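You operate a simulated robot arm through the tools that you are given. There is no shell and no other tool. Be economical: measure what you need, move in short steps, check, and stop when the job is done.

The job below is to be done with a simulated robot arm. You get a single attempt, and the scene is never put back.

JOB
Swap the carton's sample for the shade on the order slip.
Fine: the wrong one goes into the free slot of the stand.

Only the result counts: the job must be done as asked and must still hold three seconds after the hand-in. Knocking over, shifting, dropping, spilling or breaking anything else fails it.

ROBOT AND FRAMES
A 6-joint arm with a two-finger gripper, fixed in place. Base frame: the origin is at the foot of the arm, x ahead of it, y to its left, z up. Units: mm, degrees, N and s.
With the tool pointing down near the work surface it reaches from about 280 to 700 mm from the base axis. Its first joint turns from -166.0 to 166.0 degrees. Payload 3.18 kg.
Tool frame: the origin (TCP) lies between the finger pads and is the grasp point; the fingertips stand 30 mm ahead of it; z points along the fingers, y is the line along which they close. The gripper opens to 144 mm. The gripper's body begins 103 mm behind the TCP.
Orientation is that of the tool frame in the base frame, as [roll, pitch, yaw] about the fixed x, y, z axes, in that order (R = Rz(yaw) Ry(pitch) Rx(roll)). With the fingers straight down and closing along the base's y, the tool's x points along the base's -x, its y along +y and its z along -z.

CONTROLS
- The arm moves only by the tool arm_command. Its argument "steps" is a list of rows, each an object of numbers (a shift or turn left out is 0, a gripper value left out holds the last): "jaw": the finger opening in m, from 0 to 0.144; "tx", "ty", "tz": the shift along the tool's x, y, z in m; "wx", "wy", "wz": the turn, a rotation vector about the tool's x, y, z in degrees. In form: [{"jaw": .., "tx": .., "ty": .., "tz": .., "wx": .., "wy": .., "wz": ..}, ...]. A call has 1 to 8 rows; each row shifts and turns the commanded pose from where the row before left it, along the tool's axes as they then stand. Each row takes 0.2 s and may step no farther than 50 mm and 8.6 degrees from the row before; otherwise, or with a gripper value out of range, the whole call is refused. Where a pose cannot be reached the arm comes as near as it can. A force on the tool above 40 N (or 10 N above the force at the start of the call, whichever is more), or a blocked arm, ends the call early, and 0.2 s more pass. The fingers move at their own pace and stop on an object; they squeeze with about 29 N. The grip force told is the motor's: it shows also when the fingers shut on nothing. Time passes only in rows, and 0.2 s behind the last, so rows that do not move let the fingers close. The reply holds the time, the measured pose of the TCP, the force on the tool along the base axes, the opening and the grip force, in the units named above and with some noise, with the torque about the TCP (base axes, N m) and any sound that the robot's microphone picked up, and new pictures: "show" is both (left out), scene, wrist or none.
- Cameras (640 x 400 px; columns grow to the right, rows downward): "scene" is fixed at [403.2, 649.1, 1178.3]; the picture's right is [-0.94, -0.33, 0.00], its down [-0.17, 0.49, -0.85] and it looks along [0.29, -0.81, -0.52] (base axes); focal length 330 px, centre (320, 200). "wrist" rides on the gripper at [77, 16, -143] in the tool frame; the picture's right is [-0.21, 0.98, 0.00], its down [-0.84, -0.18, -0.51] and it looks along [-0.50, -0.11, 0.86] (tool axes); focal length 218 px, centre (320, 200). There is no depth. A picture from a camera that has moved, and an enlarged one, comes with that camera's place and axes in the base frame and with its lens.
- close_up(camera, box): a new picture of the part [left, top, right, bottom] of that camera's present view, enlarged. The clock stands still meanwhile.
- finish_job(): hands the job in; it is judged then, once.

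Go step by step. Nothing tells you positions but the pictures and the camera data: compare them with the known pose of the tool, close in by small moves and look again before you grip or let go. The budget is 120 turns and 200 pictures, counting those below and the enlarged ones. Unless the task says otherwise, let go and move clear before handing in, and close with one line.

The tools are called after "Request:" as a command line: name --argument value ..., lists and objects as JSON in quotes. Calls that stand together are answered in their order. arm_command: Moves the arm, as the interface text tells. Its arguments: {"type":"object","properties":{"steps":{"type":"array"},"show":{"type":"string","enum":["both","scene","wrist","none"]}},"required":["steps"]} The other tools are called the same way: close_up (camera, box) takes an enlarged picture of a part of a camera's view; finish_job () hands the job in.

At the start:

```text
t: 0.0
eef_pos: [509.8, 91.1, 858.1]
ee_rot: [179.9, 0.1, 180.0]
wrist_force: [-0.7, 0.6, 0.2]
torque: [0.03, 0.04, 0.0]
finger_gap: 144.2
grip_force: 0.1
```

scene: 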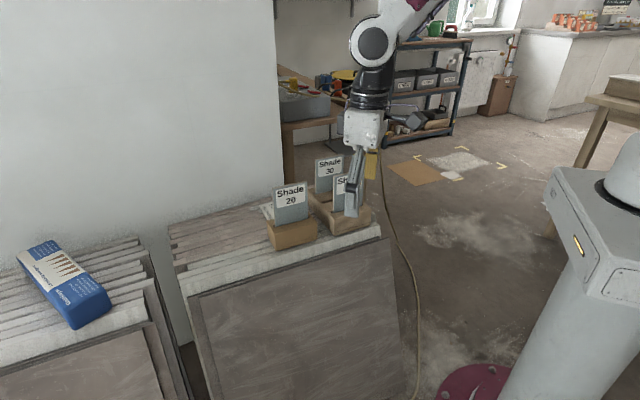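
wrist: 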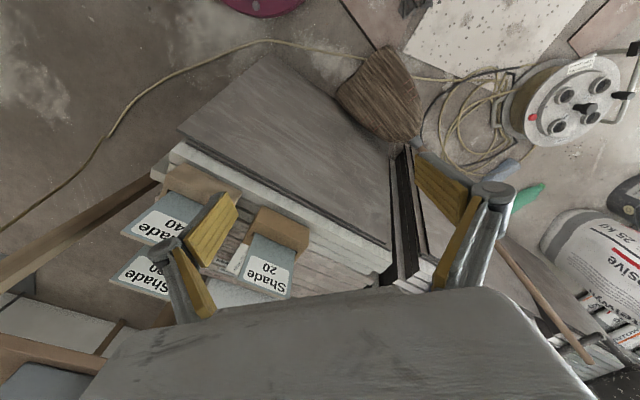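

I see a carton holding a "Shade 20" sample, and a stand with "Shade 30" and "Shade 40". I need to find the order slip, so I'll enlarge both views.

Request:
close_up --camera "scene" --box '[240, 140, 400, 260]'

Request:
close_up --camera "wrist" --box '[100, 140, 340, 320]'

```text
3.33 times, centred on (320, 200) of scene
camera zoom: at [403.2, 649.1, 1178.3], right [-0.94, -0.33, 0.0], down [-0.17, 0.49, -0.85], along [0.29, -0.81, -0.52], focal length 1101 px, centre (320, 200)
```

zoom: 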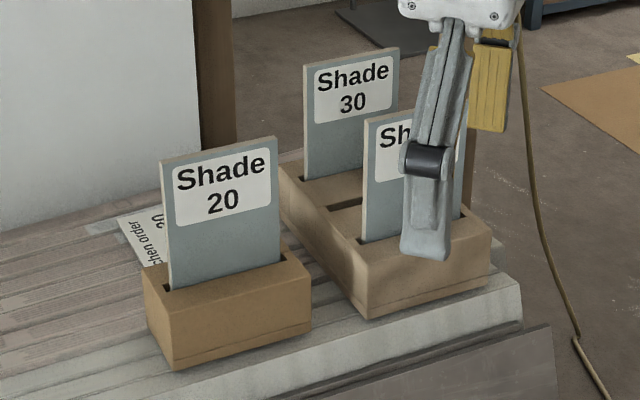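

```text
2.22 times, centred on (220, 230) of wrist
camera zoom: at [432.9, 108.5, 999.3], right [0.21, 0.98, 0.0], down [0.84, -0.18, 0.51], along [0.5, -0.11, -0.86], focal length 485 px, centre (542, 133)
```

zoom: 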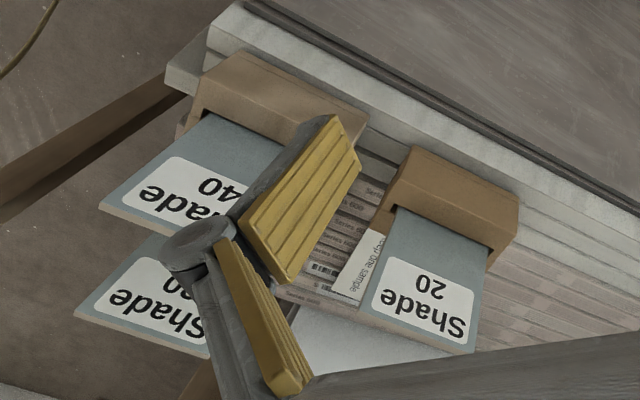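

The slip lies behind the carton, partly hidden. I'll move the wrist camera above it, staying high, to read it and measure.

Request:
arm_command --steps '[{"tx": -0.03, "ty": -0.03}, {"tx": -0.03, "ty": -0.03}, {"tx": -0.03, "ty": -0.03}, {"tx": -0.03, "ty": -0.03}, {}]'

```text
t: 1.2
eef_pos: [631.6, -28.3, 856.8]
ee_rot: [179.9, -0.1, 179.9]
wrist_force: [-0.8, -0.5, 0.8]
torque: [-0.02, 0.02, 0.0]
finger_gap: 144.0
grip_force: 0.0
camera wrist: at [552.4, -11.1, 999.3], right [0.21, 0.98, 0.0], down [0.84, -0.18, 0.51], along [0.5, -0.11, -0.86], focal length 218 px, centre (320, 200)
```

scene: 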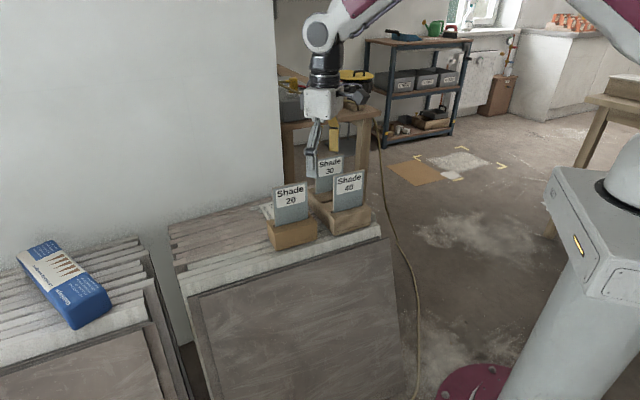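
wrist: 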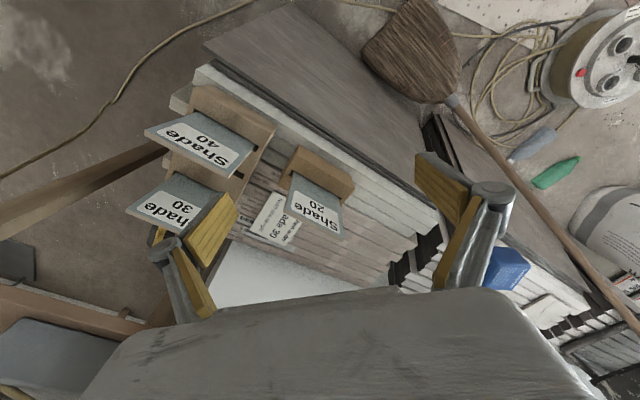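

Request:
close_up --camera "wrist" --box '[120, 70, 380, 260]'

Request:
close_up --camera "wrist" --box '[230, 180, 310, 260]'

Request:
close_up --camera "scene" --box '[250, 150, 390, 260]'

```text
2.11 times, centred on (250, 165) of wrist
camera zoom: at [552.4, -11.1, 999.3], right [0.21, 0.98, 0.0], down [0.84, -0.18, 0.51], along [0.5, -0.11, -0.86], focal length 460 px, centre (467, 274)
```

zoom: 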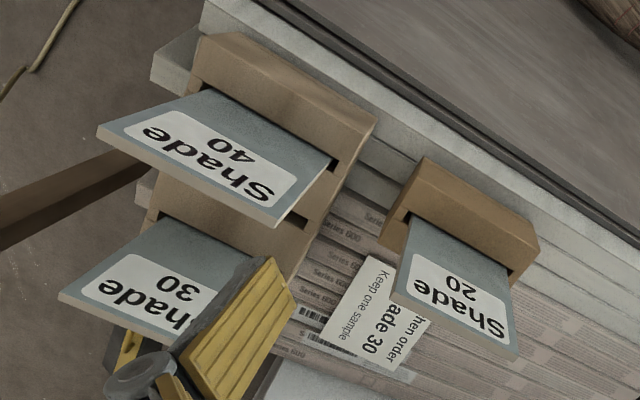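

```text
5.00 times, centred on (270, 220) of wrist
camera zoom: at [552.4, -11.1, 999.3], right [0.21, 0.98, 0.0], down [0.84, -0.18, 0.51], along [0.5, -0.11, -0.86], focal length 1091 px, centre (570, 100)
```

zoom: 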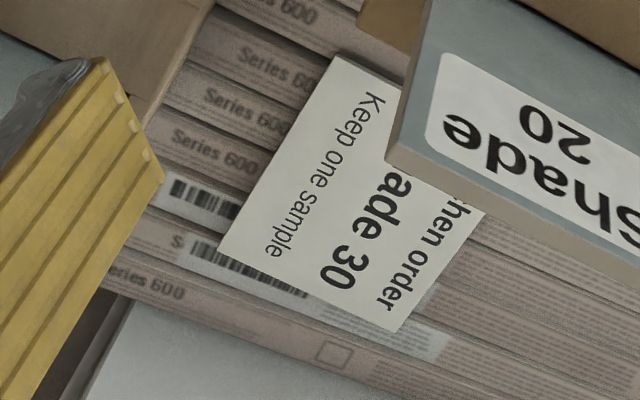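

```text
3.64 times, centred on (320, 205) of scene
camera zoom: at [403.2, 649.1, 1178.3], right [-0.94, -0.33, 0.0], down [-0.17, 0.49, -0.85], along [0.29, -0.81, -0.52], focal length 1201 px, centre (320, 182)
```

zoom: 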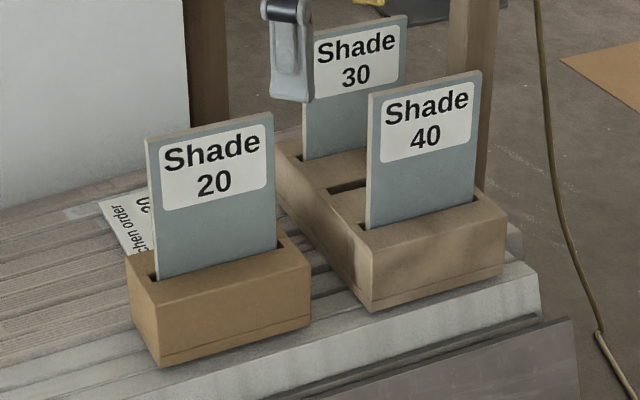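

The slip says "Shade 30", so 20 goes to the stand's free middle slot and 30 from the back slot goes into the carton. The plates run at about 49° in plan with tops near z≈750, so I'll turn the tool to close across their thickness and move above plate 20.

Request:
arm_command --steps '[{"wz": -8.2}, {"wz": -8.2}, {"wz": -8.2}, {"wz": -8.2}, {"wz": -8.2}, {"wz": -8.0}, {"tx": -0.02, "ty": -0.043, "jaw": 0.09}, {"tx": -0.02, "ty": -0.043}]'

Request:
close_up --camera "wrist" --box '[160, 50, 480, 250]'

```text
t: 3.0
eef_pos: [670.2, -50.2, 826.1]
ee_rot: [-179.1, 0.8, -130.9]
wrist_force: [0.0, -0.5, -0.5]
torque: [0.0, -0.03, -0.02]
finger_gap: 90.1
grip_force: 0.1
out of reach, approached as far as the arm can: row 7, 8
camera wrist: at [604.8, -95.9, 967.1], right [-0.6, 0.8, -0.01], down [0.68, 0.52, 0.52], along [0.42, 0.3, -0.85], focal length 218 px, centre (320, 200)
```

scene: 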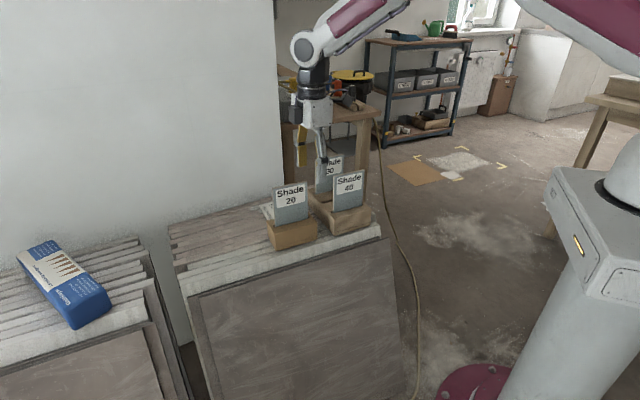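
wrist: 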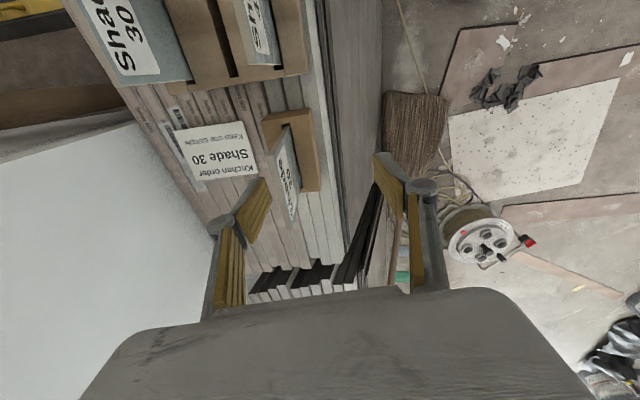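

```text
2.00 times, centred on (320, 150) of wrist
camera zoom: at [604.8, -95.9, 967.1], right [-0.6, 0.8, -0.01], down [0.68, 0.52, 0.52], along [0.42, 0.3, -0.85], focal length 436 px, centre (320, 300)
```

zoom: 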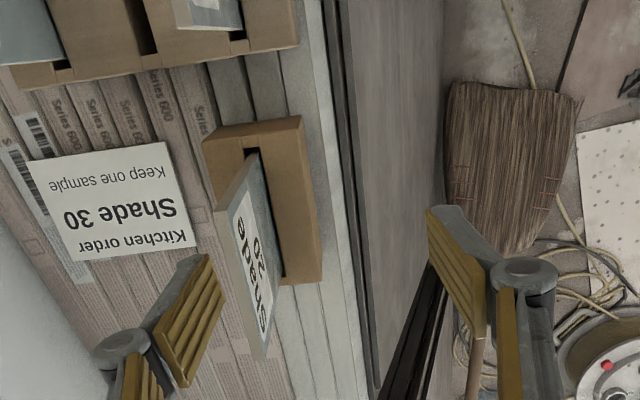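

The straight-down pose runs out of reach here: plate 20 is about 730 mm out and plate 30 about 740 mm. I'll tilt the tool in the plane of the plates so the fingers point outward, which gains reach and keeps the pads parallel to the plates.

Request:
arm_command --steps '[{"wy": -7}, {"wy": -7}, {"wy": -7}, {}]'

Request:
close_up --camera "scene" --box '[240, 110, 400, 260]'

```text
t: 4.0
eef_pos: [671.0, -49.5, 828.0]
ee_rot: [180.0, 21.1, -131.0]
wrist_force: [0.4, 0.8, -0.5]
torque: [0.0, 0.0, -0.01]
finger_gap: 90.1
grip_force: 0.0
camera wrist: at [577.1, -131.2, 932.2], right [-0.61, 0.79, 0.07], down [0.53, 0.34, 0.78], along [0.59, 0.51, -0.63], focal length 218 px, centre (320, 200)
```

scene: 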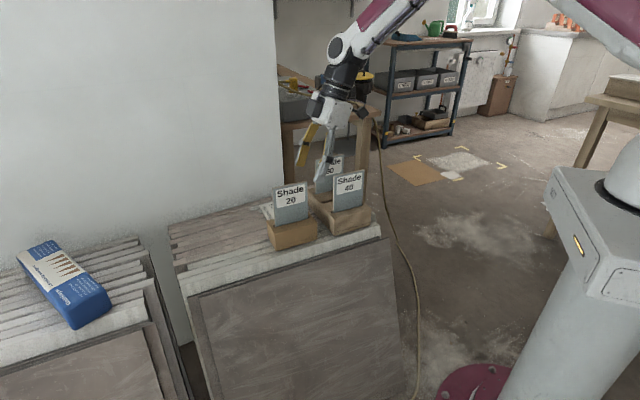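
wrist: 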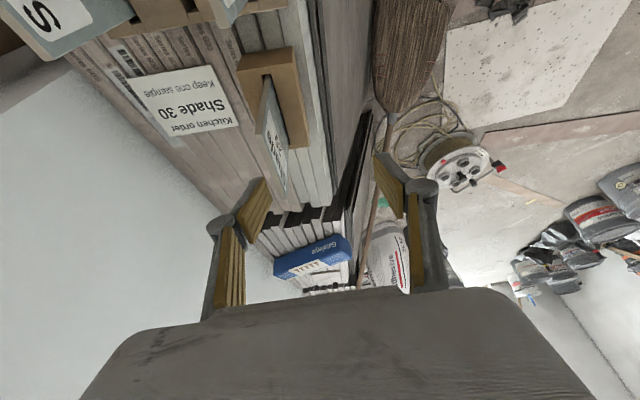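

```text
2.67 times, centred on (320, 185) of scene
camera zoom: at [403.2, 649.1, 1178.3], right [-0.94, -0.33, 0.0], down [-0.17, 0.49, -0.85], along [0.29, -0.81, -0.52], focal length 881 px, centre (320, 240)
```

zoom: 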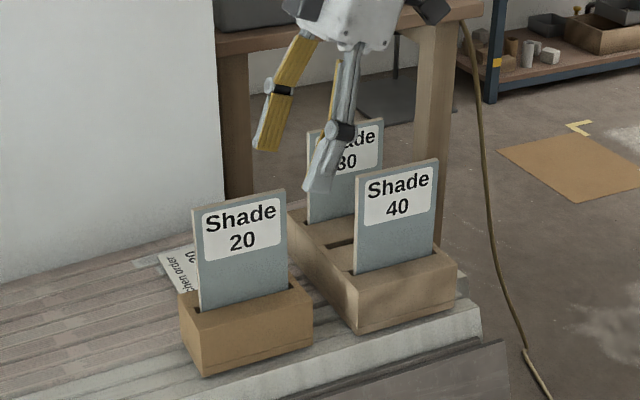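

Request:
close_up --camera "wrist" --box '[210, 30, 350, 210]'

```text
2.22 times, centred on (280, 120) of wrist
camera zoom: at [577.1, -131.2, 932.2], right [-0.61, 0.79, 0.07], down [0.53, 0.34, 0.78], along [0.59, 0.51, -0.63], focal length 485 px, centre (409, 378)
```

zoom: 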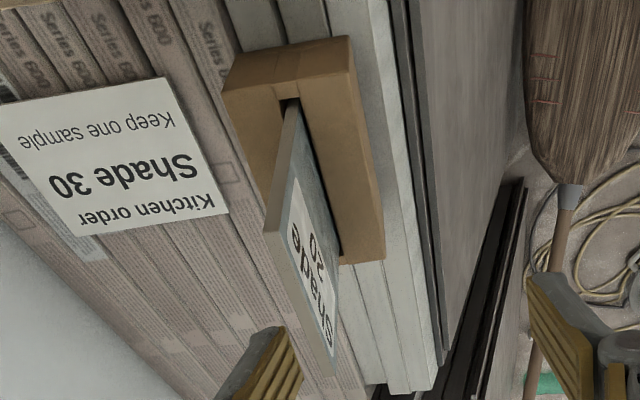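

In the tool frame plate 20 is parallel to the pads within about 1°, roughly 50 mm off in −y with its top about 75 mm ahead. I'll shift sideways above it and check reach.

Request:
arm_command --steps '[{"ty": -0.025, "tz": 0.005}, {"ty": -0.025, "tz": 0.01}, {}]' --show "wrist"

Request:
close_up --camera "wrist" --box '[210, 30, 430, 230]'

Request:
close_up --camera "scene" --box '[240, 130, 360, 250]'

```text
t: 4.8
eef_pos: [713.2, -80.7, 813.7]
ee_rot: [179.9, 21.0, -131.0]
wrist_force: [0.2, 0.1, 0.5]
torque: [0.01, -0.02, 0.0]
finger_gap: 90.0
grip_force: 0.0
camera wrist: at [619.1, -161.0, 919.0], right [-0.61, 0.79, 0.07], down [0.53, 0.34, 0.78], along [0.59, 0.51, -0.63], focal length 218 px, centre (320, 200)
```

wrist: 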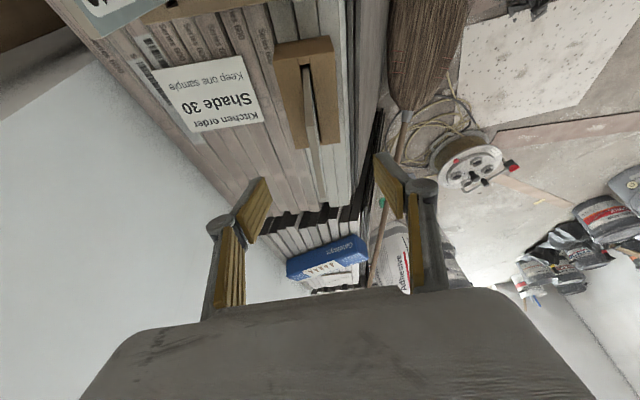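

```text
2.00 times, centred on (320, 130) of wrist
camera zoom: at [619.1, -161.0, 919.0], right [-0.61, 0.79, 0.07], down [0.53, 0.34, 0.78], along [0.59, 0.51, -0.63], focal length 436 px, centre (320, 340)
```

zoom: 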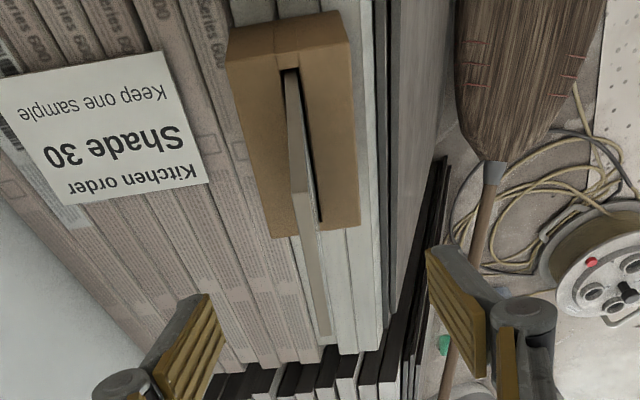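

```text
3.33 times, centred on (300, 190) of scene
camera zoom: at [403.2, 649.1, 1178.3], right [-0.94, -0.33, 0.0], down [-0.17, 0.49, -0.85], along [0.29, -0.81, -0.52], focal length 1101 px, centre (387, 233)
```

zoom: 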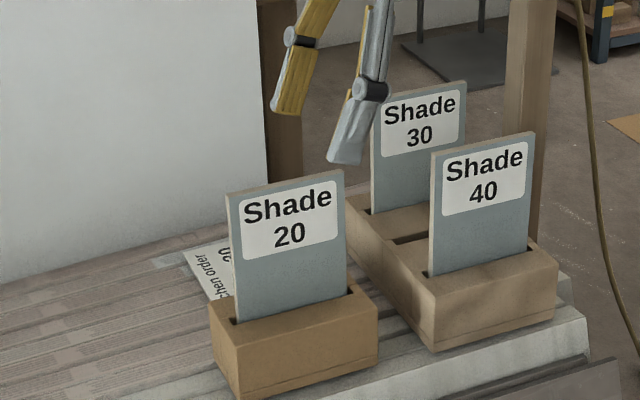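

Request:
close_up --camera "wrist" --box '[280, 90, 360, 220]'

Request:
close_up --camera "wrist" --box '[290, 170, 350, 215]'

```text
3.08 times, centred on (320, 155) of wrist
camera zoom: at [619.1, -161.0, 919.0], right [-0.61, 0.79, 0.07], down [0.53, 0.34, 0.78], along [0.59, 0.51, -0.63], focal length 672 px, centre (320, 338)
```

zoom: 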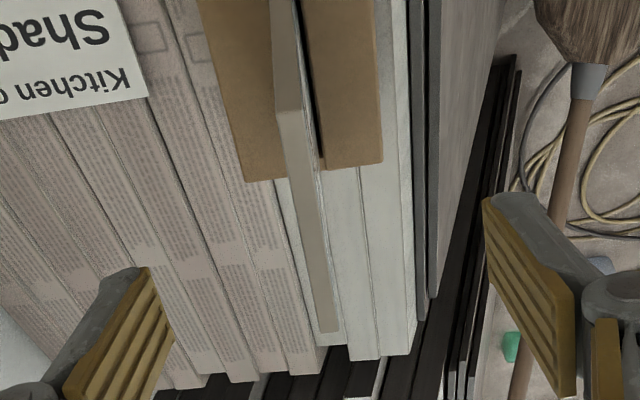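

```text
8.89 times, centred on (320, 192) of wrist
camera zoom: at [619.1, -161.0, 919.0], right [-0.61, 0.79, 0.07], down [0.53, 0.34, 0.78], along [0.59, 0.51, -0.63], focal length 1940 px, centre (320, 267)
```

zoom: 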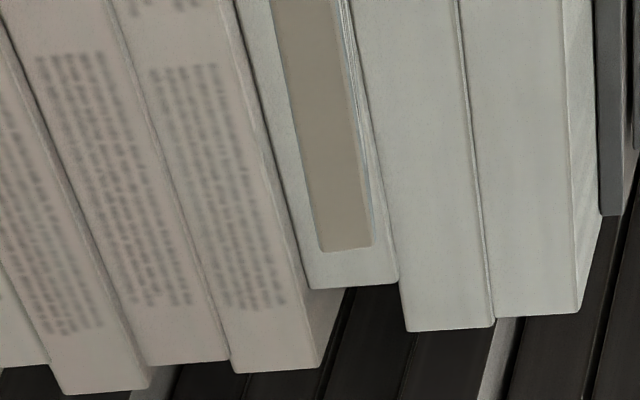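

The top face shows plate 20 at about 45° heading, so I need about 4.3° more turn about vertical and 5 mm sideways. I'll apply both, narrow the jaw and descend a little before looking again.

Request:
arm_command --steps '[{"wx": 1.55, "wz": 4.0, "ty": -0.005, "jaw": 0.06}, {"tz": 0.01, "tx": -0.004}, {"tz": 0.01, "tx": -0.004}, {}]' --show "wrist"

Request:
close_up --camera "wrist" --box '[250, 80, 390, 220]'

Request:
close_up --camera "scene" --box '[240, 130, 360, 250]'

```text
t: 5.8
eef_pos: [725.1, -72.9, 798.2]
ee_rot: [180.0, 21.1, -135.3]
wrist_force: [-0.5, 0.4, -0.4]
torque: [0.03, 0.04, 0.0]
finger_gap: 60.0
grip_force: 0.0
camera wrist: at [626.1, -147.0, 903.7], right [-0.55, 0.83, 0.07], down [0.56, 0.3, 0.78], along [0.62, 0.47, -0.63], focal length 218 px, centre (320, 200)
```

wrist: 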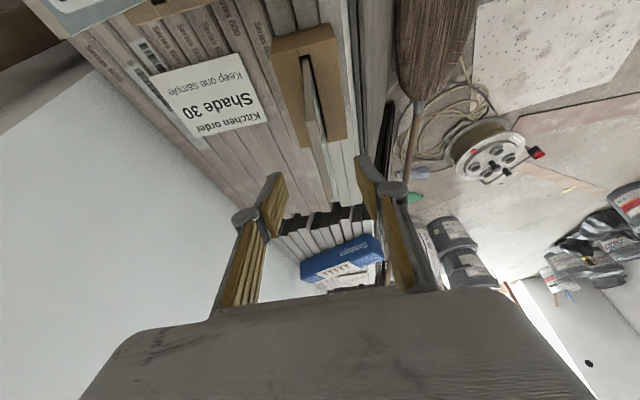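

```text
2.86 times, centred on (320, 150) of wrist
camera zoom: at [626.1, -147.0, 903.7], right [-0.55, 0.83, 0.07], down [0.56, 0.3, 0.78], along [0.62, 0.47, -0.63], focal length 624 px, centre (320, 343)
```

zoom: 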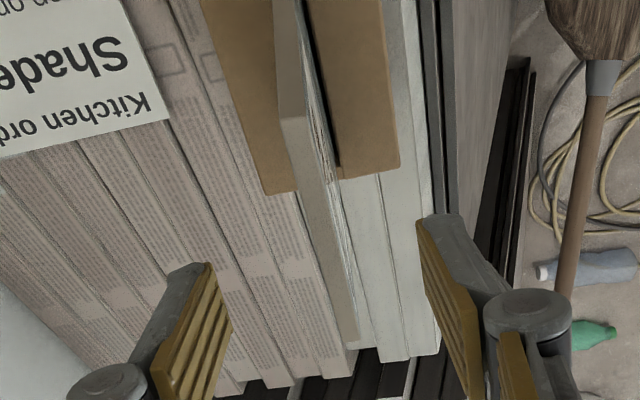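

```text
3.33 times, centred on (300, 190) of scene
camera zoom: at [403.2, 649.1, 1178.3], right [-0.94, -0.33, 0.0], down [-0.17, 0.49, -0.85], along [0.29, -0.81, -0.52], focal length 1101 px, centre (387, 233)
```

zoom: 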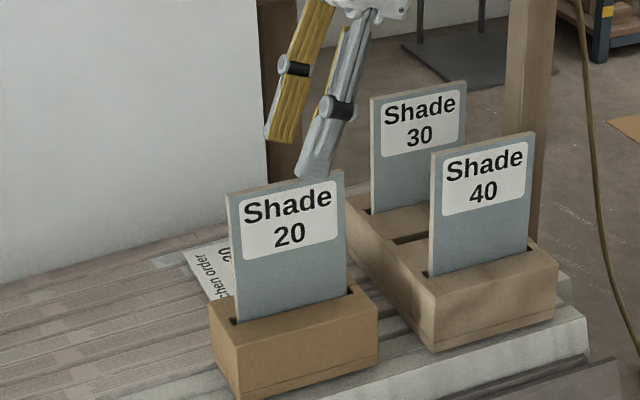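

Plate 20 is centred between the fingers with about 1.2° residual yaw. I'll correct that, descend around it and check.

Request:
arm_command --steps '[{"wx": 0.43, "wz": 1.1, "jaw": 0.05}, {"tz": 0.025}, {"tz": 0.025}, {"tz": 0.018}, {}]'

Request:
close_up --camera "wrist" --box '[250, 80, 390, 220]'

Request:
close_up --camera "scene" --box '[240, 130, 360, 250]'

```text
t: 7.0
eef_pos: [744.3, -57.2, 733.6]
ee_rot: [-179.9, 21.0, -136.5]
wrist_force: [0.9, -0.7, -0.3]
torque: [-0.02, -0.01, 0.03]
finger_gap: 50.1
grip_force: 0.0
camera wrist: at [643.4, -129.8, 838.1], right [-0.53, 0.84, 0.07], down [0.56, 0.29, 0.78], along [0.63, 0.45, -0.63], focal length 218 px, centre (320, 200)
```

scene: 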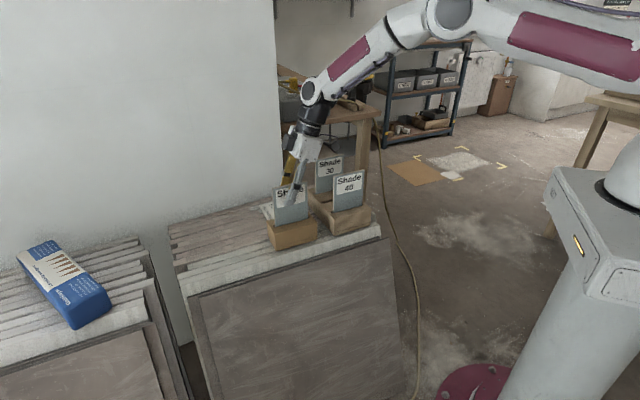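
wrist: 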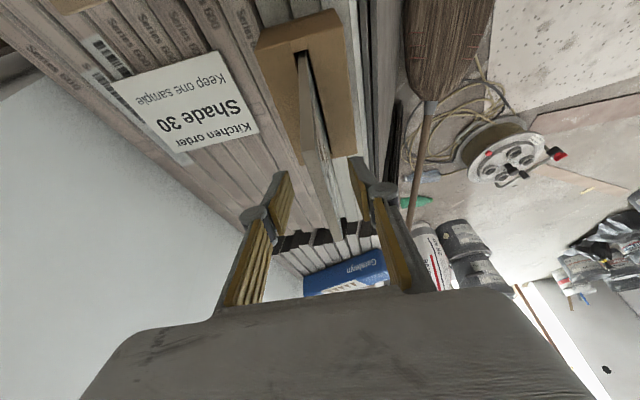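

```text
2.86 times, centred on (320, 150) of wrist
camera zoom: at [643.4, -129.8, 838.1], right [-0.53, 0.84, 0.07], down [0.56, 0.29, 0.78], along [0.63, 0.45, -0.63], focal length 624 px, centre (320, 343)
```

zoom: 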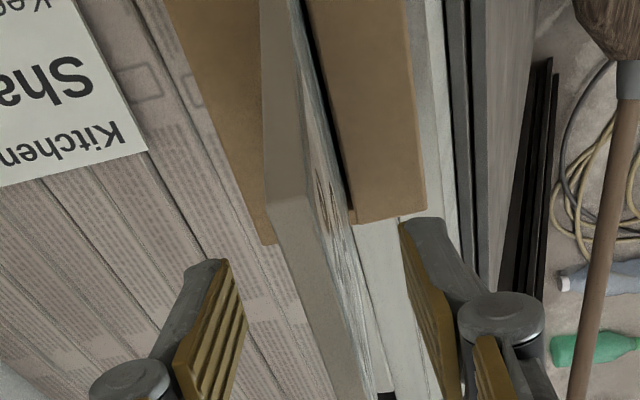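

```text
3.33 times, centred on (300, 190) of scene
camera zoom: at [403.2, 649.1, 1178.3], right [-0.94, -0.33, 0.0], down [-0.17, 0.49, -0.85], along [0.29, -0.81, -0.52], focal length 1101 px, centre (387, 233)
```

zoom: 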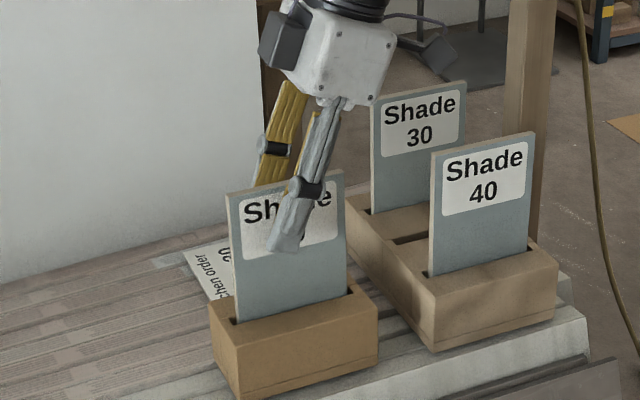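

Request:
close_up --camera "wrist" --box '[290, 120, 370, 240]'

```text
3.33 times, centred on (330, 180) of wrist
camera zoom: at [643.4, -129.8, 838.1], right [-0.53, 0.84, 0.07], down [0.56, 0.29, 0.78], along [0.63, 0.45, -0.63], focal length 728 px, centre (287, 267)
```

zoom: 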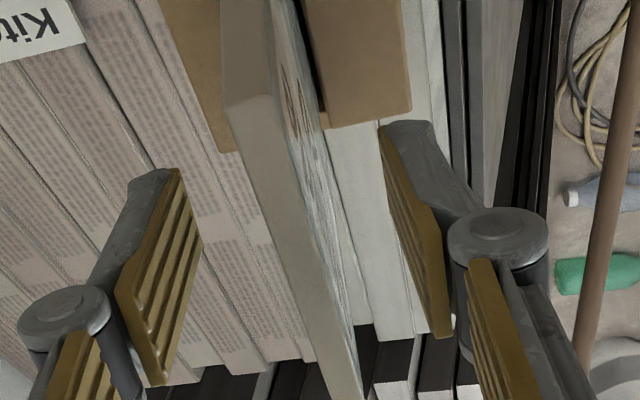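

I'll trim +3 mm sideways and −0.8° yaw, close partway to 20 mm and check centring before gripping.

Request:
arm_command --steps '[{"ty": 0.003, "wz": -0.75, "wx": -0.29, "jaw": 0.024}, {}, {}]' --show "none"

Request:
close_up --camera "wrist" --box '[270, 120, 370, 240]'

Request:
close_up --camera "scene" --box '[260, 140, 340, 250]'

```text
t: 7.8
eef_pos: [742.8, -55.5, 732.3]
ee_rot: [-180.0, 21.0, -135.7]
wrist_force: [-0.1, 1.1, 1.4]
torque: [-0.01, -0.02, -0.02]
finger_gap: 24.0
grip_force: 0.1
```

```text
3.33 times, centred on (320, 180) of wrist
camera zoom: at [642.0, -129.0, 837.7], right [-0.54, 0.84, 0.07], down [0.56, 0.29, 0.78], along [0.63, 0.46, -0.63], focal length 728 px, centre (320, 267)
```

zoom: 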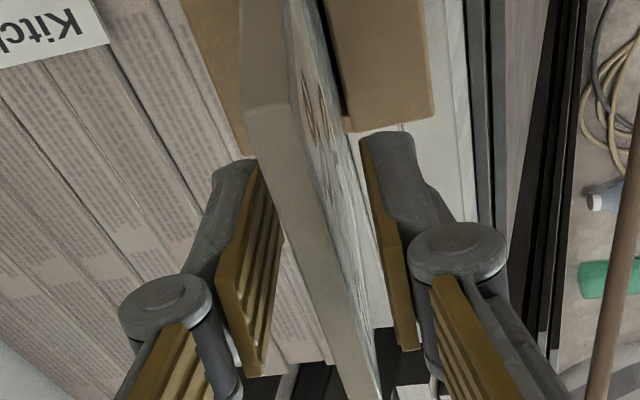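

```text
3.64 times, centred on (300, 195) of scene
camera zoom: at [403.2, 649.1, 1178.3], right [-0.94, -0.33, 0.0], down [-0.17, 0.49, -0.85], along [0.29, -0.81, -0.52], focal length 1201 px, centre (393, 218)
```

zoom: 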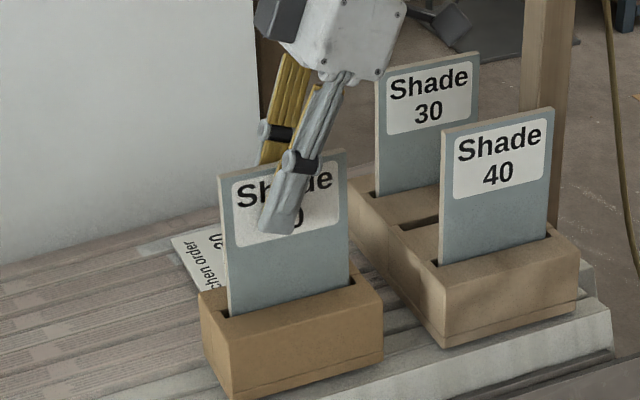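

Centred to about 1 mm, so I'll close.

Request:
arm_command --steps '[{"jaw": 0.014}, {"jaw": 0.004}, {"jaw": 0.0}, {}]' --show "wrist"

```text
t: 8.8
eef_pos: [742.6, -55.5, 732.4]
ee_rot: [-179.9, 20.9, -135.7]
wrist_force: [0.0, 0.3, -0.7]
torque: [-0.05, -0.02, 0.08]
finger_gap: 7.5
grip_force: 29.2
camera wrist: at [642.1, -129.0, 837.7], right [-0.54, 0.84, 0.07], down [0.56, 0.29, 0.78], along [0.63, 0.46, -0.63], focal length 218 px, centre (320, 200)
```

wrist: 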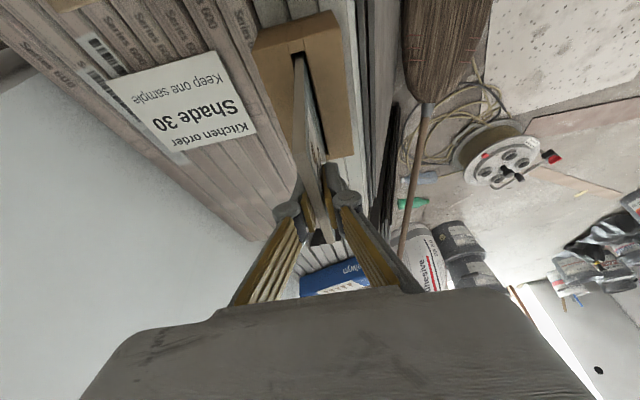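

Plate 20 is held, 7.5 mm thick. I'll lift straight up in small steps, watching that the pose follows.

Request:
arm_command --steps '[{"tx": -0.00358, "tz": -0.00934}, {"tx": -0.00358, "tz": -0.00934}, {"tx": -0.00358, "tz": -0.00934}, {}]' --show "scene"

```text
t: 9.8
eef_pos: [740.3, -54.4, 762.7]
ee_rot: [-179.9, 21.0, -135.7]
wrist_force: [-0.1, -0.1, -2.6]
torque: [0.03, 0.01, -0.01]
finger_gap: 7.6
grip_force: 29.0
```

scene: 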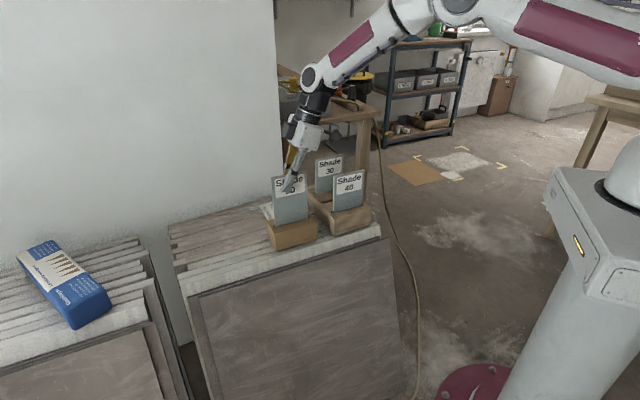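

Request:
arm_command --steps '[{"tx": -0.00358, "tz": -0.00934}, {"tx": -0.00358, "tz": -0.00934}, {"tx": -0.00358, "tz": -0.00934}, {}]' --show "scene"

Request:
close_up --camera "scene" --box '[250, 130, 370, 250]'

```text
t: 10.8
eef_pos: [741.2, -55.1, 794.4]
ee_rot: [-180.0, 21.1, -135.7]
wrist_force: [0.1, -0.9, -3.4]
torque: [-0.01, -0.02, 0.01]
finger_gap: 7.7
grip_force: 29.1
```

scene: 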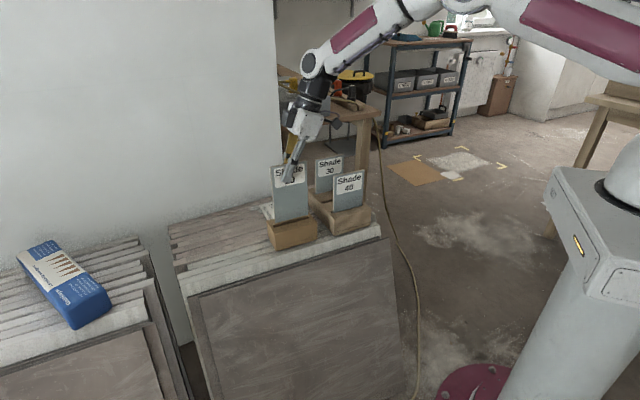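

```text
3.33 times, centred on (310, 190) of scene
camera zoom: at [403.2, 649.1, 1178.3], right [-0.94, -0.33, 0.0], down [-0.17, 0.49, -0.85], along [0.29, -0.81, -0.52], focal length 1101 px, centre (353, 233)
```

zoom: 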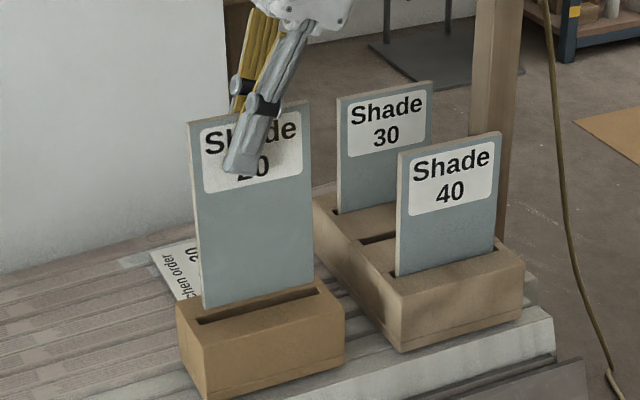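

Plate 20 is clear of the carton. I'll raise it 25 mm more, shift sideways into line with the stand's middle slot, and start sliding towards it between plates 30 and 40.

Request:
arm_command --steps '[{"tx": -0.00895, "tz": -0.02335}, {"ty": -0.0255}, {"ty": -0.0255}, {"tx": 0.028, "tz": -0.01074}, {"tx": 0.028, "tz": -0.01074}, {}]'

Request:
close_up --camera "scene" --box '[250, 120, 390, 250]'

Request:
close_up --camera "wrist" --box '[200, 0, 440, 200]'

```text
t: 12.2
eef_pos: [729.9, -130.5, 816.1]
ee_rot: [-179.9, 21.0, -135.7]
wrist_force: [-0.7, -0.1, -2.7]
torque: [0.0, 0.03, -0.02]
finger_gap: 7.5
grip_force: 29.2
out of reach, approached as far as the arm can: row 3
camera wrist: at [629.8, -203.3, 921.2], right [-0.54, 0.84, 0.07], down [0.56, 0.29, 0.78], along [0.63, 0.46, -0.63], focal length 218 px, centre (320, 200)
```

scene: 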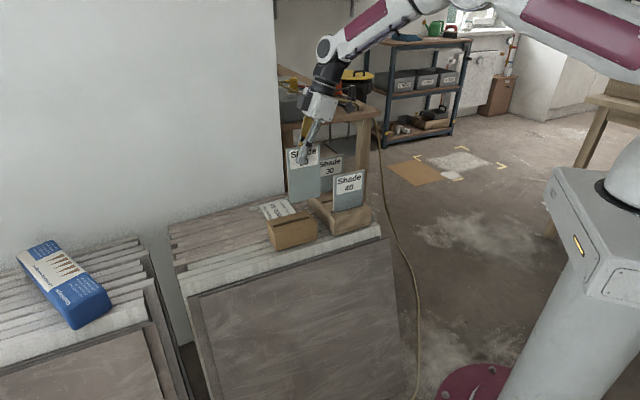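
wrist: 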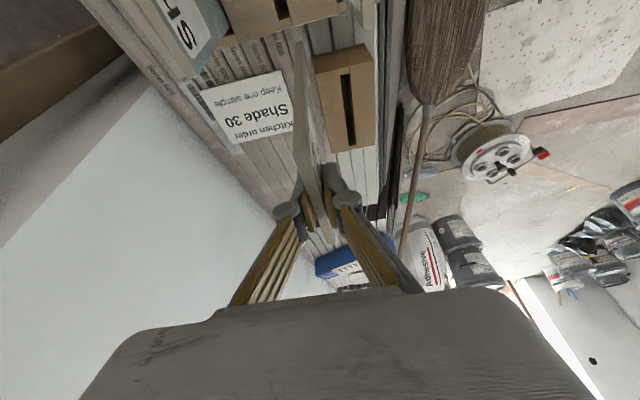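

```text
3.08 times, centred on (320, 185) of scene
camera zoom: at [403.2, 649.1, 1178.3], right [-0.94, -0.33, 0.0], down [-0.17, 0.49, -0.85], along [0.29, -0.81, -0.52], focal length 1016 px, centre (320, 246)
```

zoom: 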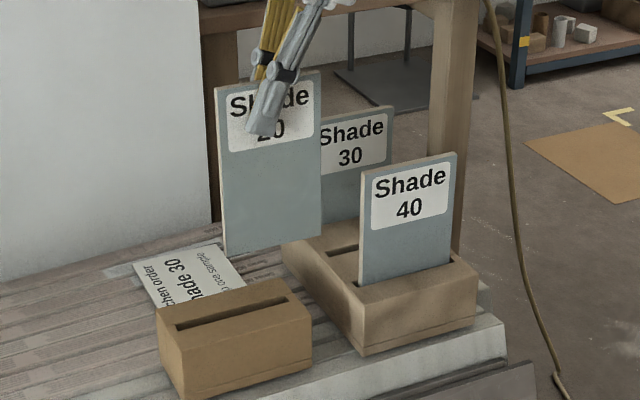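

```text
2.00 times, centred on (320, 100) of wrist
camera zoom: at [629.8, -203.3, 921.2], right [-0.54, 0.84, 0.07], down [0.56, 0.29, 0.78], along [0.63, 0.46, -0.63], focal length 436 px, centre (320, 400)
```

zoom: 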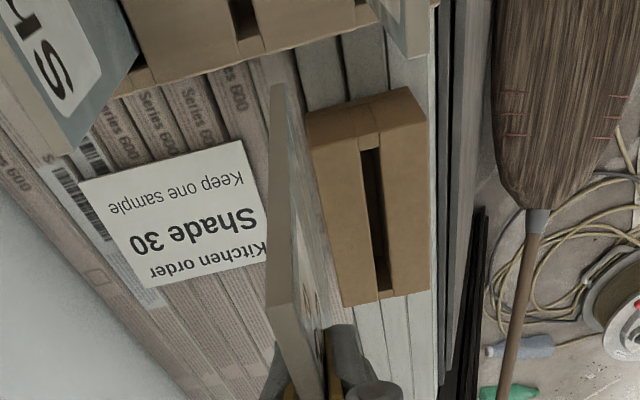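

The carton slot is visible and empty. I'll slide on towards the stand's middle slot, trimming sideways by 5 mm.

Request:
arm_command --steps '[{"tx": 0.028, "tz": -0.01074, "ty": -0.005}, {"tx": 0.028, "tz": -0.01074}, {}]'

Request:
close_up --camera "scene" --box '[270, 120, 390, 250]'

Request:
close_up --camera "wrist" --box '[200, 0, 440, 200]'

```text
t: 13.0
eef_pos: [689.9, -177.7, 815.5]
ee_rot: [-180.0, 21.0, -135.7]
wrist_force: [1.3, 0.7, -2.9]
torque: [0.04, 0.02, -0.01]
finger_gap: 8.0
grip_force: 29.5
camera wrist: at [590.0, -249.8, 920.2], right [-0.54, 0.84, 0.07], down [0.56, 0.29, 0.78], along [0.63, 0.46, -0.63], focal length 218 px, centre (320, 200)
```

scene: 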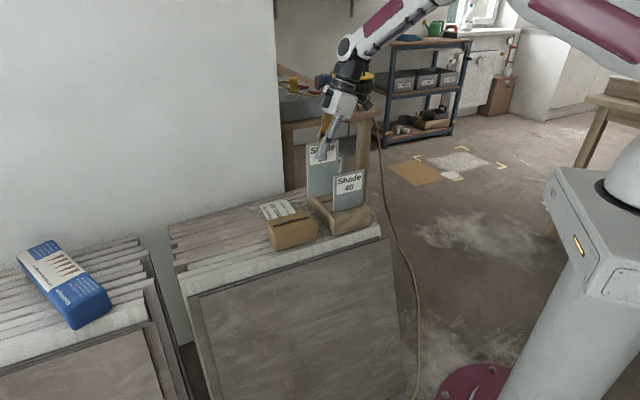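
wrist: 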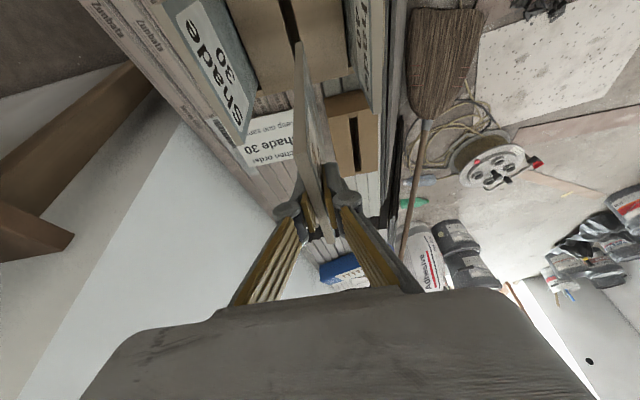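

```text
3.08 times, centred on (330, 185) of scene
camera zoom: at [403.2, 649.1, 1178.3], right [-0.94, -0.33, 0.0], down [-0.17, 0.49, -0.85], along [0.29, -0.81, -0.52], focal length 1016 px, centre (289, 246)
```

zoom: 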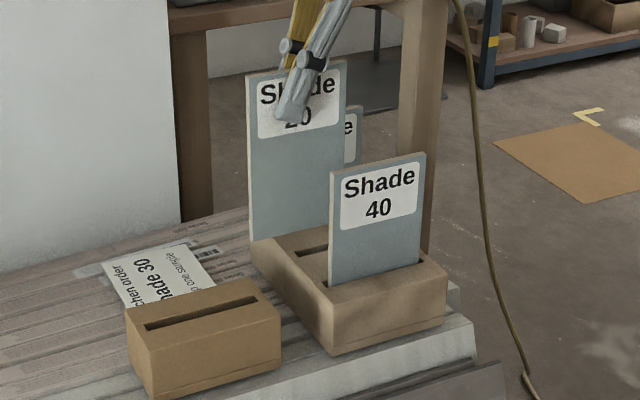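

```text
2.00 times, centred on (320, 100) of wrist
camera zoom: at [590.0, -249.8, 920.2], right [-0.54, 0.84, 0.07], down [0.56, 0.29, 0.78], along [0.63, 0.46, -0.63], focal length 436 px, centre (320, 400)
```

zoom: 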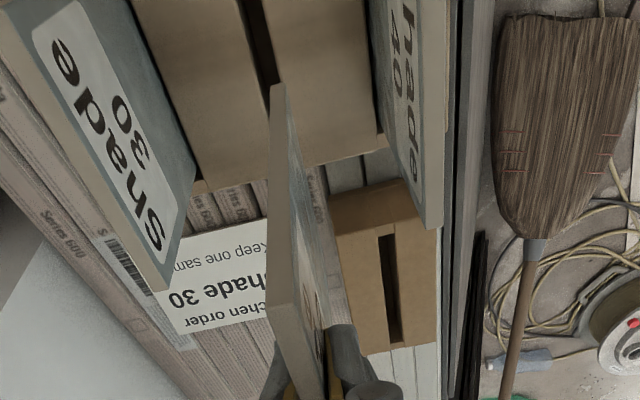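

Request:
close_up --camera "wrist" --box '[250, 0, 370, 75]'

```text
5.33 times, centred on (310, 38) of wrist
camera zoom: at [590.0, -249.8, 920.2], right [-0.54, 0.84, 0.07], down [0.56, 0.29, 0.78], along [0.63, 0.46, -0.63], focal length 1164 px, centre (373, 1067)
```

zoom: 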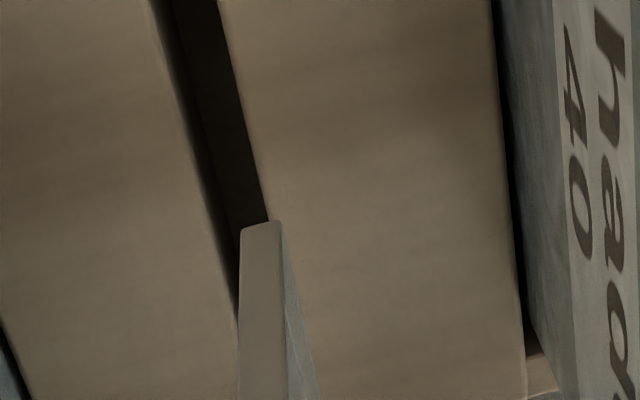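

The slot is parallel to the plate, about 5.5 mm off sideways and 55 mm further along. I'll move there, staying above.

Request:
arm_command --steps '[{"tx": 0.0234, "tz": -0.00895, "ty": -0.0055}, {"tx": 0.0234, "tz": -0.00895}, {}]'

Request:
close_up --camera "scene" --box '[280, 120, 400, 250]'

Request:
close_up --camera "wrist" --box '[240, 0, 400, 110]'

```text
t: 13.8
eef_pos: [656.6, -212.1, 817.8]
ee_rot: [-180.0, 20.9, -135.6]
wrist_force: [0.7, 0.1, -2.4]
torque: [0.05, 0.0, 0.01]
finger_gap: 7.8
grip_force: 29.1
camera wrist: at [556.7, -285.8, 923.4], right [-0.54, 0.84, 0.07], down [0.56, 0.29, 0.78], along [0.63, 0.46, -0.63], focal length 218 px, centre (320, 200)
```

scene: 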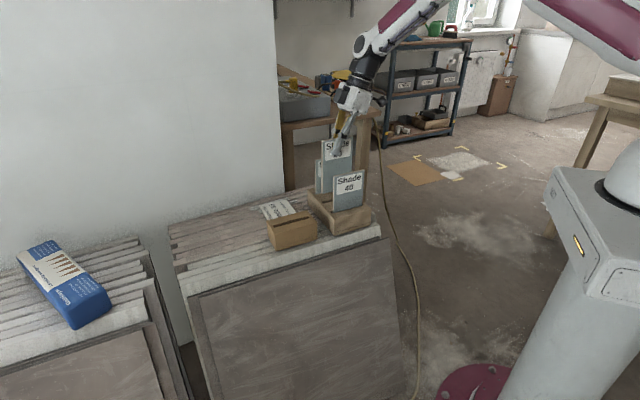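
wrist: 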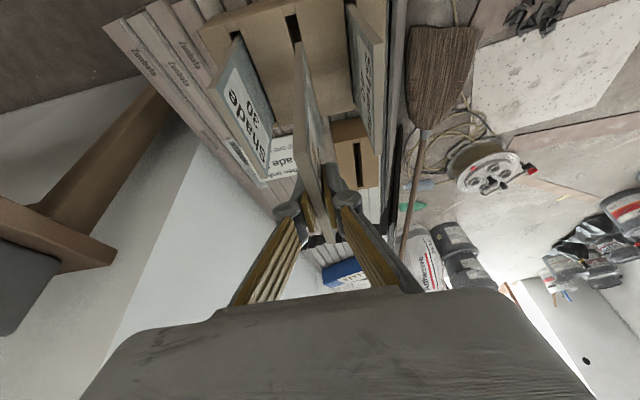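

```text
3.08 times, centred on (340, 185) of scene
camera zoom: at [403.2, 649.1, 1178.3], right [-0.94, -0.33, 0.0], down [-0.17, 0.49, -0.85], along [0.29, -0.81, -0.52], focal length 1016 px, centre (258, 246)
```

zoom: 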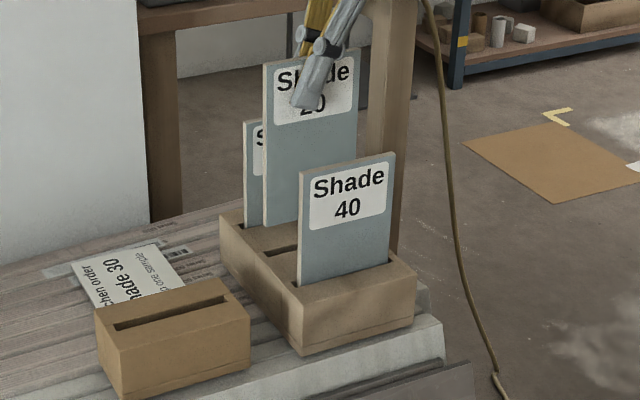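

```text
3.64 times, centred on (320, 55) of wrist
camera zoom: at [556.7, -285.8, 923.4], right [-0.54, 0.84, 0.07], down [0.56, 0.29, 0.78], along [0.63, 0.46, -0.63], focal length 794 px, centre (320, 727)
```

zoom: 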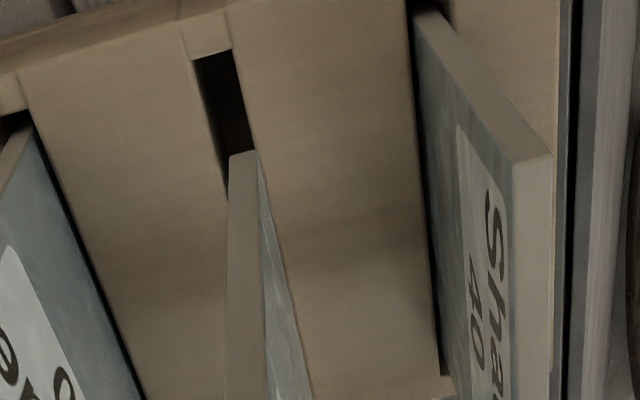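

I'll trim (−3.5 mm sideways, 7.5 mm along), lower 12 mm and check again.

Request:
arm_command --steps '[{"tx": 0.007, "tz": -0.00268, "ty": -0.0035}, {"tx": 0.0043, "tz": 0.0112}, {}]' --show "none"

Request:
close_up --camera "scene" --box '[290, 150, 390, 250]'

Request:
close_up --camera "wrist" --box '[240, 0, 400, 110]'

```text
t: 14.6
eef_pos: [654.4, -222.6, 804.5]
ee_rot: [-179.9, 21.0, -135.8]
wrist_force: [0.3, 0.4, -2.7]
torque: [0.07, 0.0, 0.0]
finger_gap: 7.5
grip_force: 28.7
```

```text
4.00 times, centred on (340, 200) of scene
camera zoom: at [403.2, 649.1, 1178.3], right [-0.94, -0.33, 0.0], down [-0.17, 0.49, -0.85], along [0.29, -0.81, -0.52], focal length 1321 px, centre (240, 200)
```

zoom: 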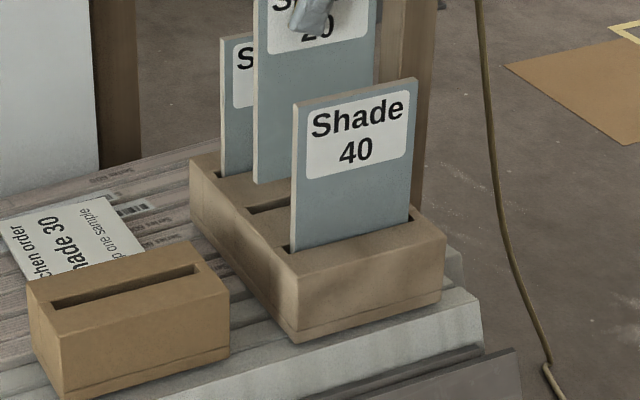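

```text
3.64 times, centred on (320, 55) of wrist
camera zoom: at [553.8, -295.2, 910.4], right [-0.54, 0.84, 0.07], down [0.56, 0.29, 0.78], along [0.63, 0.46, -0.63], focal length 794 px, centre (320, 727)
```

zoom: 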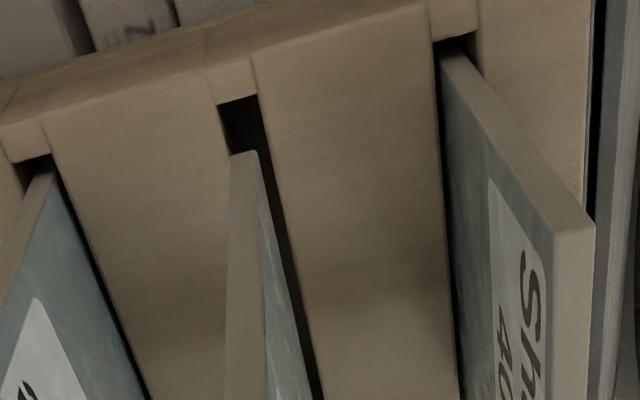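

Both ends are centred now. I'll lower another 12 mm so the plate's lower edge is just above the slot, then check.

Request:
arm_command --steps '[{"tx": 0.0043, "tz": 0.0112, "ty": 0.0005}, {}]' --show "none"

Request:
close_up --camera "scene" --box '[290, 150, 390, 250]'

Request:
close_up --camera "wrist" --box '[270, 0, 370, 70]'

```text
t: 15.2
eef_pos: [654.0, -222.5, 793.9]
ee_rot: [-179.9, 21.0, -135.6]
wrist_force: [-0.2, -0.3, -2.0]
torque: [0.02, -0.01, 0.0]
finger_gap: 7.9
grip_force: 29.3
```

```text
4.00 times, centred on (340, 200) of scene
camera zoom: at [403.2, 649.1, 1178.3], right [-0.94, -0.33, 0.0], down [-0.17, 0.49, -0.85], along [0.29, -0.81, -0.52], focal length 1321 px, centre (240, 200)
```

zoom: 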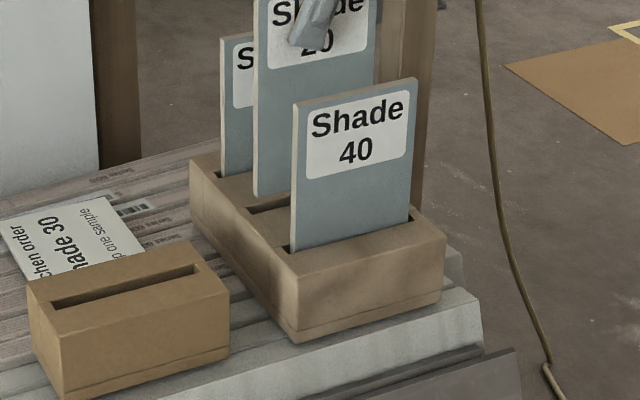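

```text
5.71 times, centred on (320, 35) of wrist
camera zoom: at [553.5, -294.6, 899.0], right [-0.54, 0.84, 0.07], down [0.56, 0.29, 0.78], along [0.63, 0.46, -0.63], focal length 1247 px, centre (320, 1143)
```

zoom: 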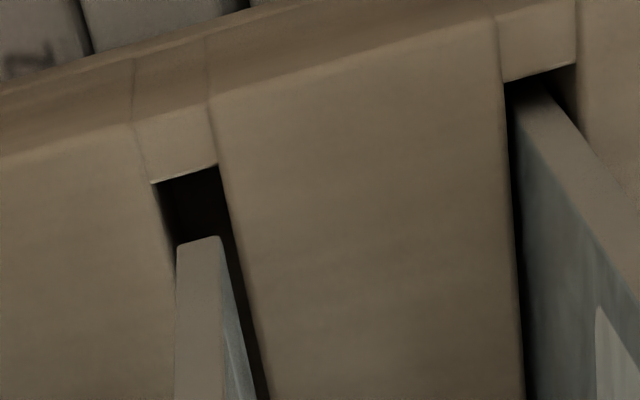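

Request:
arm_command --steps '[{"tx": 0.00179, "tz": 0.00467, "ty": 0.0005}, {"tx": 0.00179, "tz": 0.00467}, {"tx": 0.00179, "tz": 0.00467}, {}]' --show "none"

Request:
close_up --camera "scene" --box '[290, 150, 390, 250]'

Request:
close_up --camera "wrist" --box '[270, 0, 370, 70]'

```text
t: 16.2
eef_pos: [653.9, -220.2, 777.6]
ee_rot: [-180.0, 21.0, -135.7]
wrist_force: [-0.2, 0.1, -3.2]
torque: [-0.02, 0.02, 0.0]
finger_gap: 7.6
grip_force: 28.6
```

```text
4.00 times, centred on (340, 200) of scene
camera zoom: at [403.2, 649.1, 1178.3], right [-0.94, -0.33, 0.0], down [-0.17, 0.49, -0.85], along [0.29, -0.81, -0.52], focal length 1321 px, centre (240, 200)
```

zoom: 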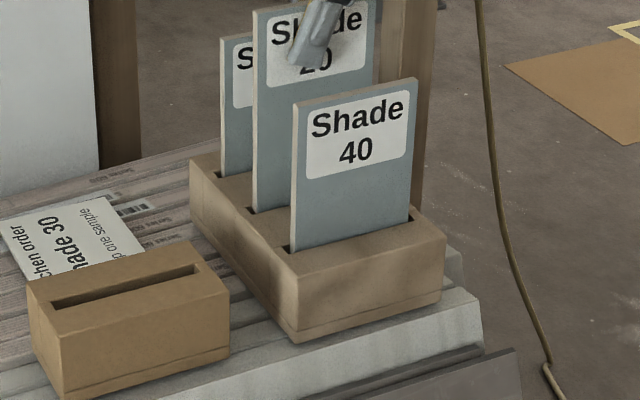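

```text
5.71 times, centred on (320, 35) of wrist
camera zoom: at [554.2, -295.1, 883.5], right [-0.54, 0.84, 0.07], down [0.56, 0.29, 0.78], along [0.63, 0.46, -0.63], focal length 1247 px, centre (320, 1143)
```

zoom: 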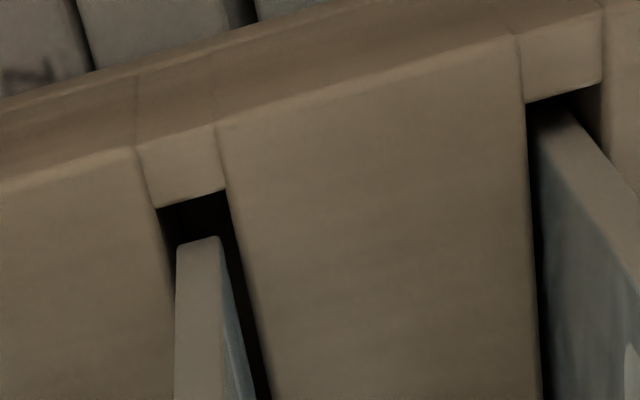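

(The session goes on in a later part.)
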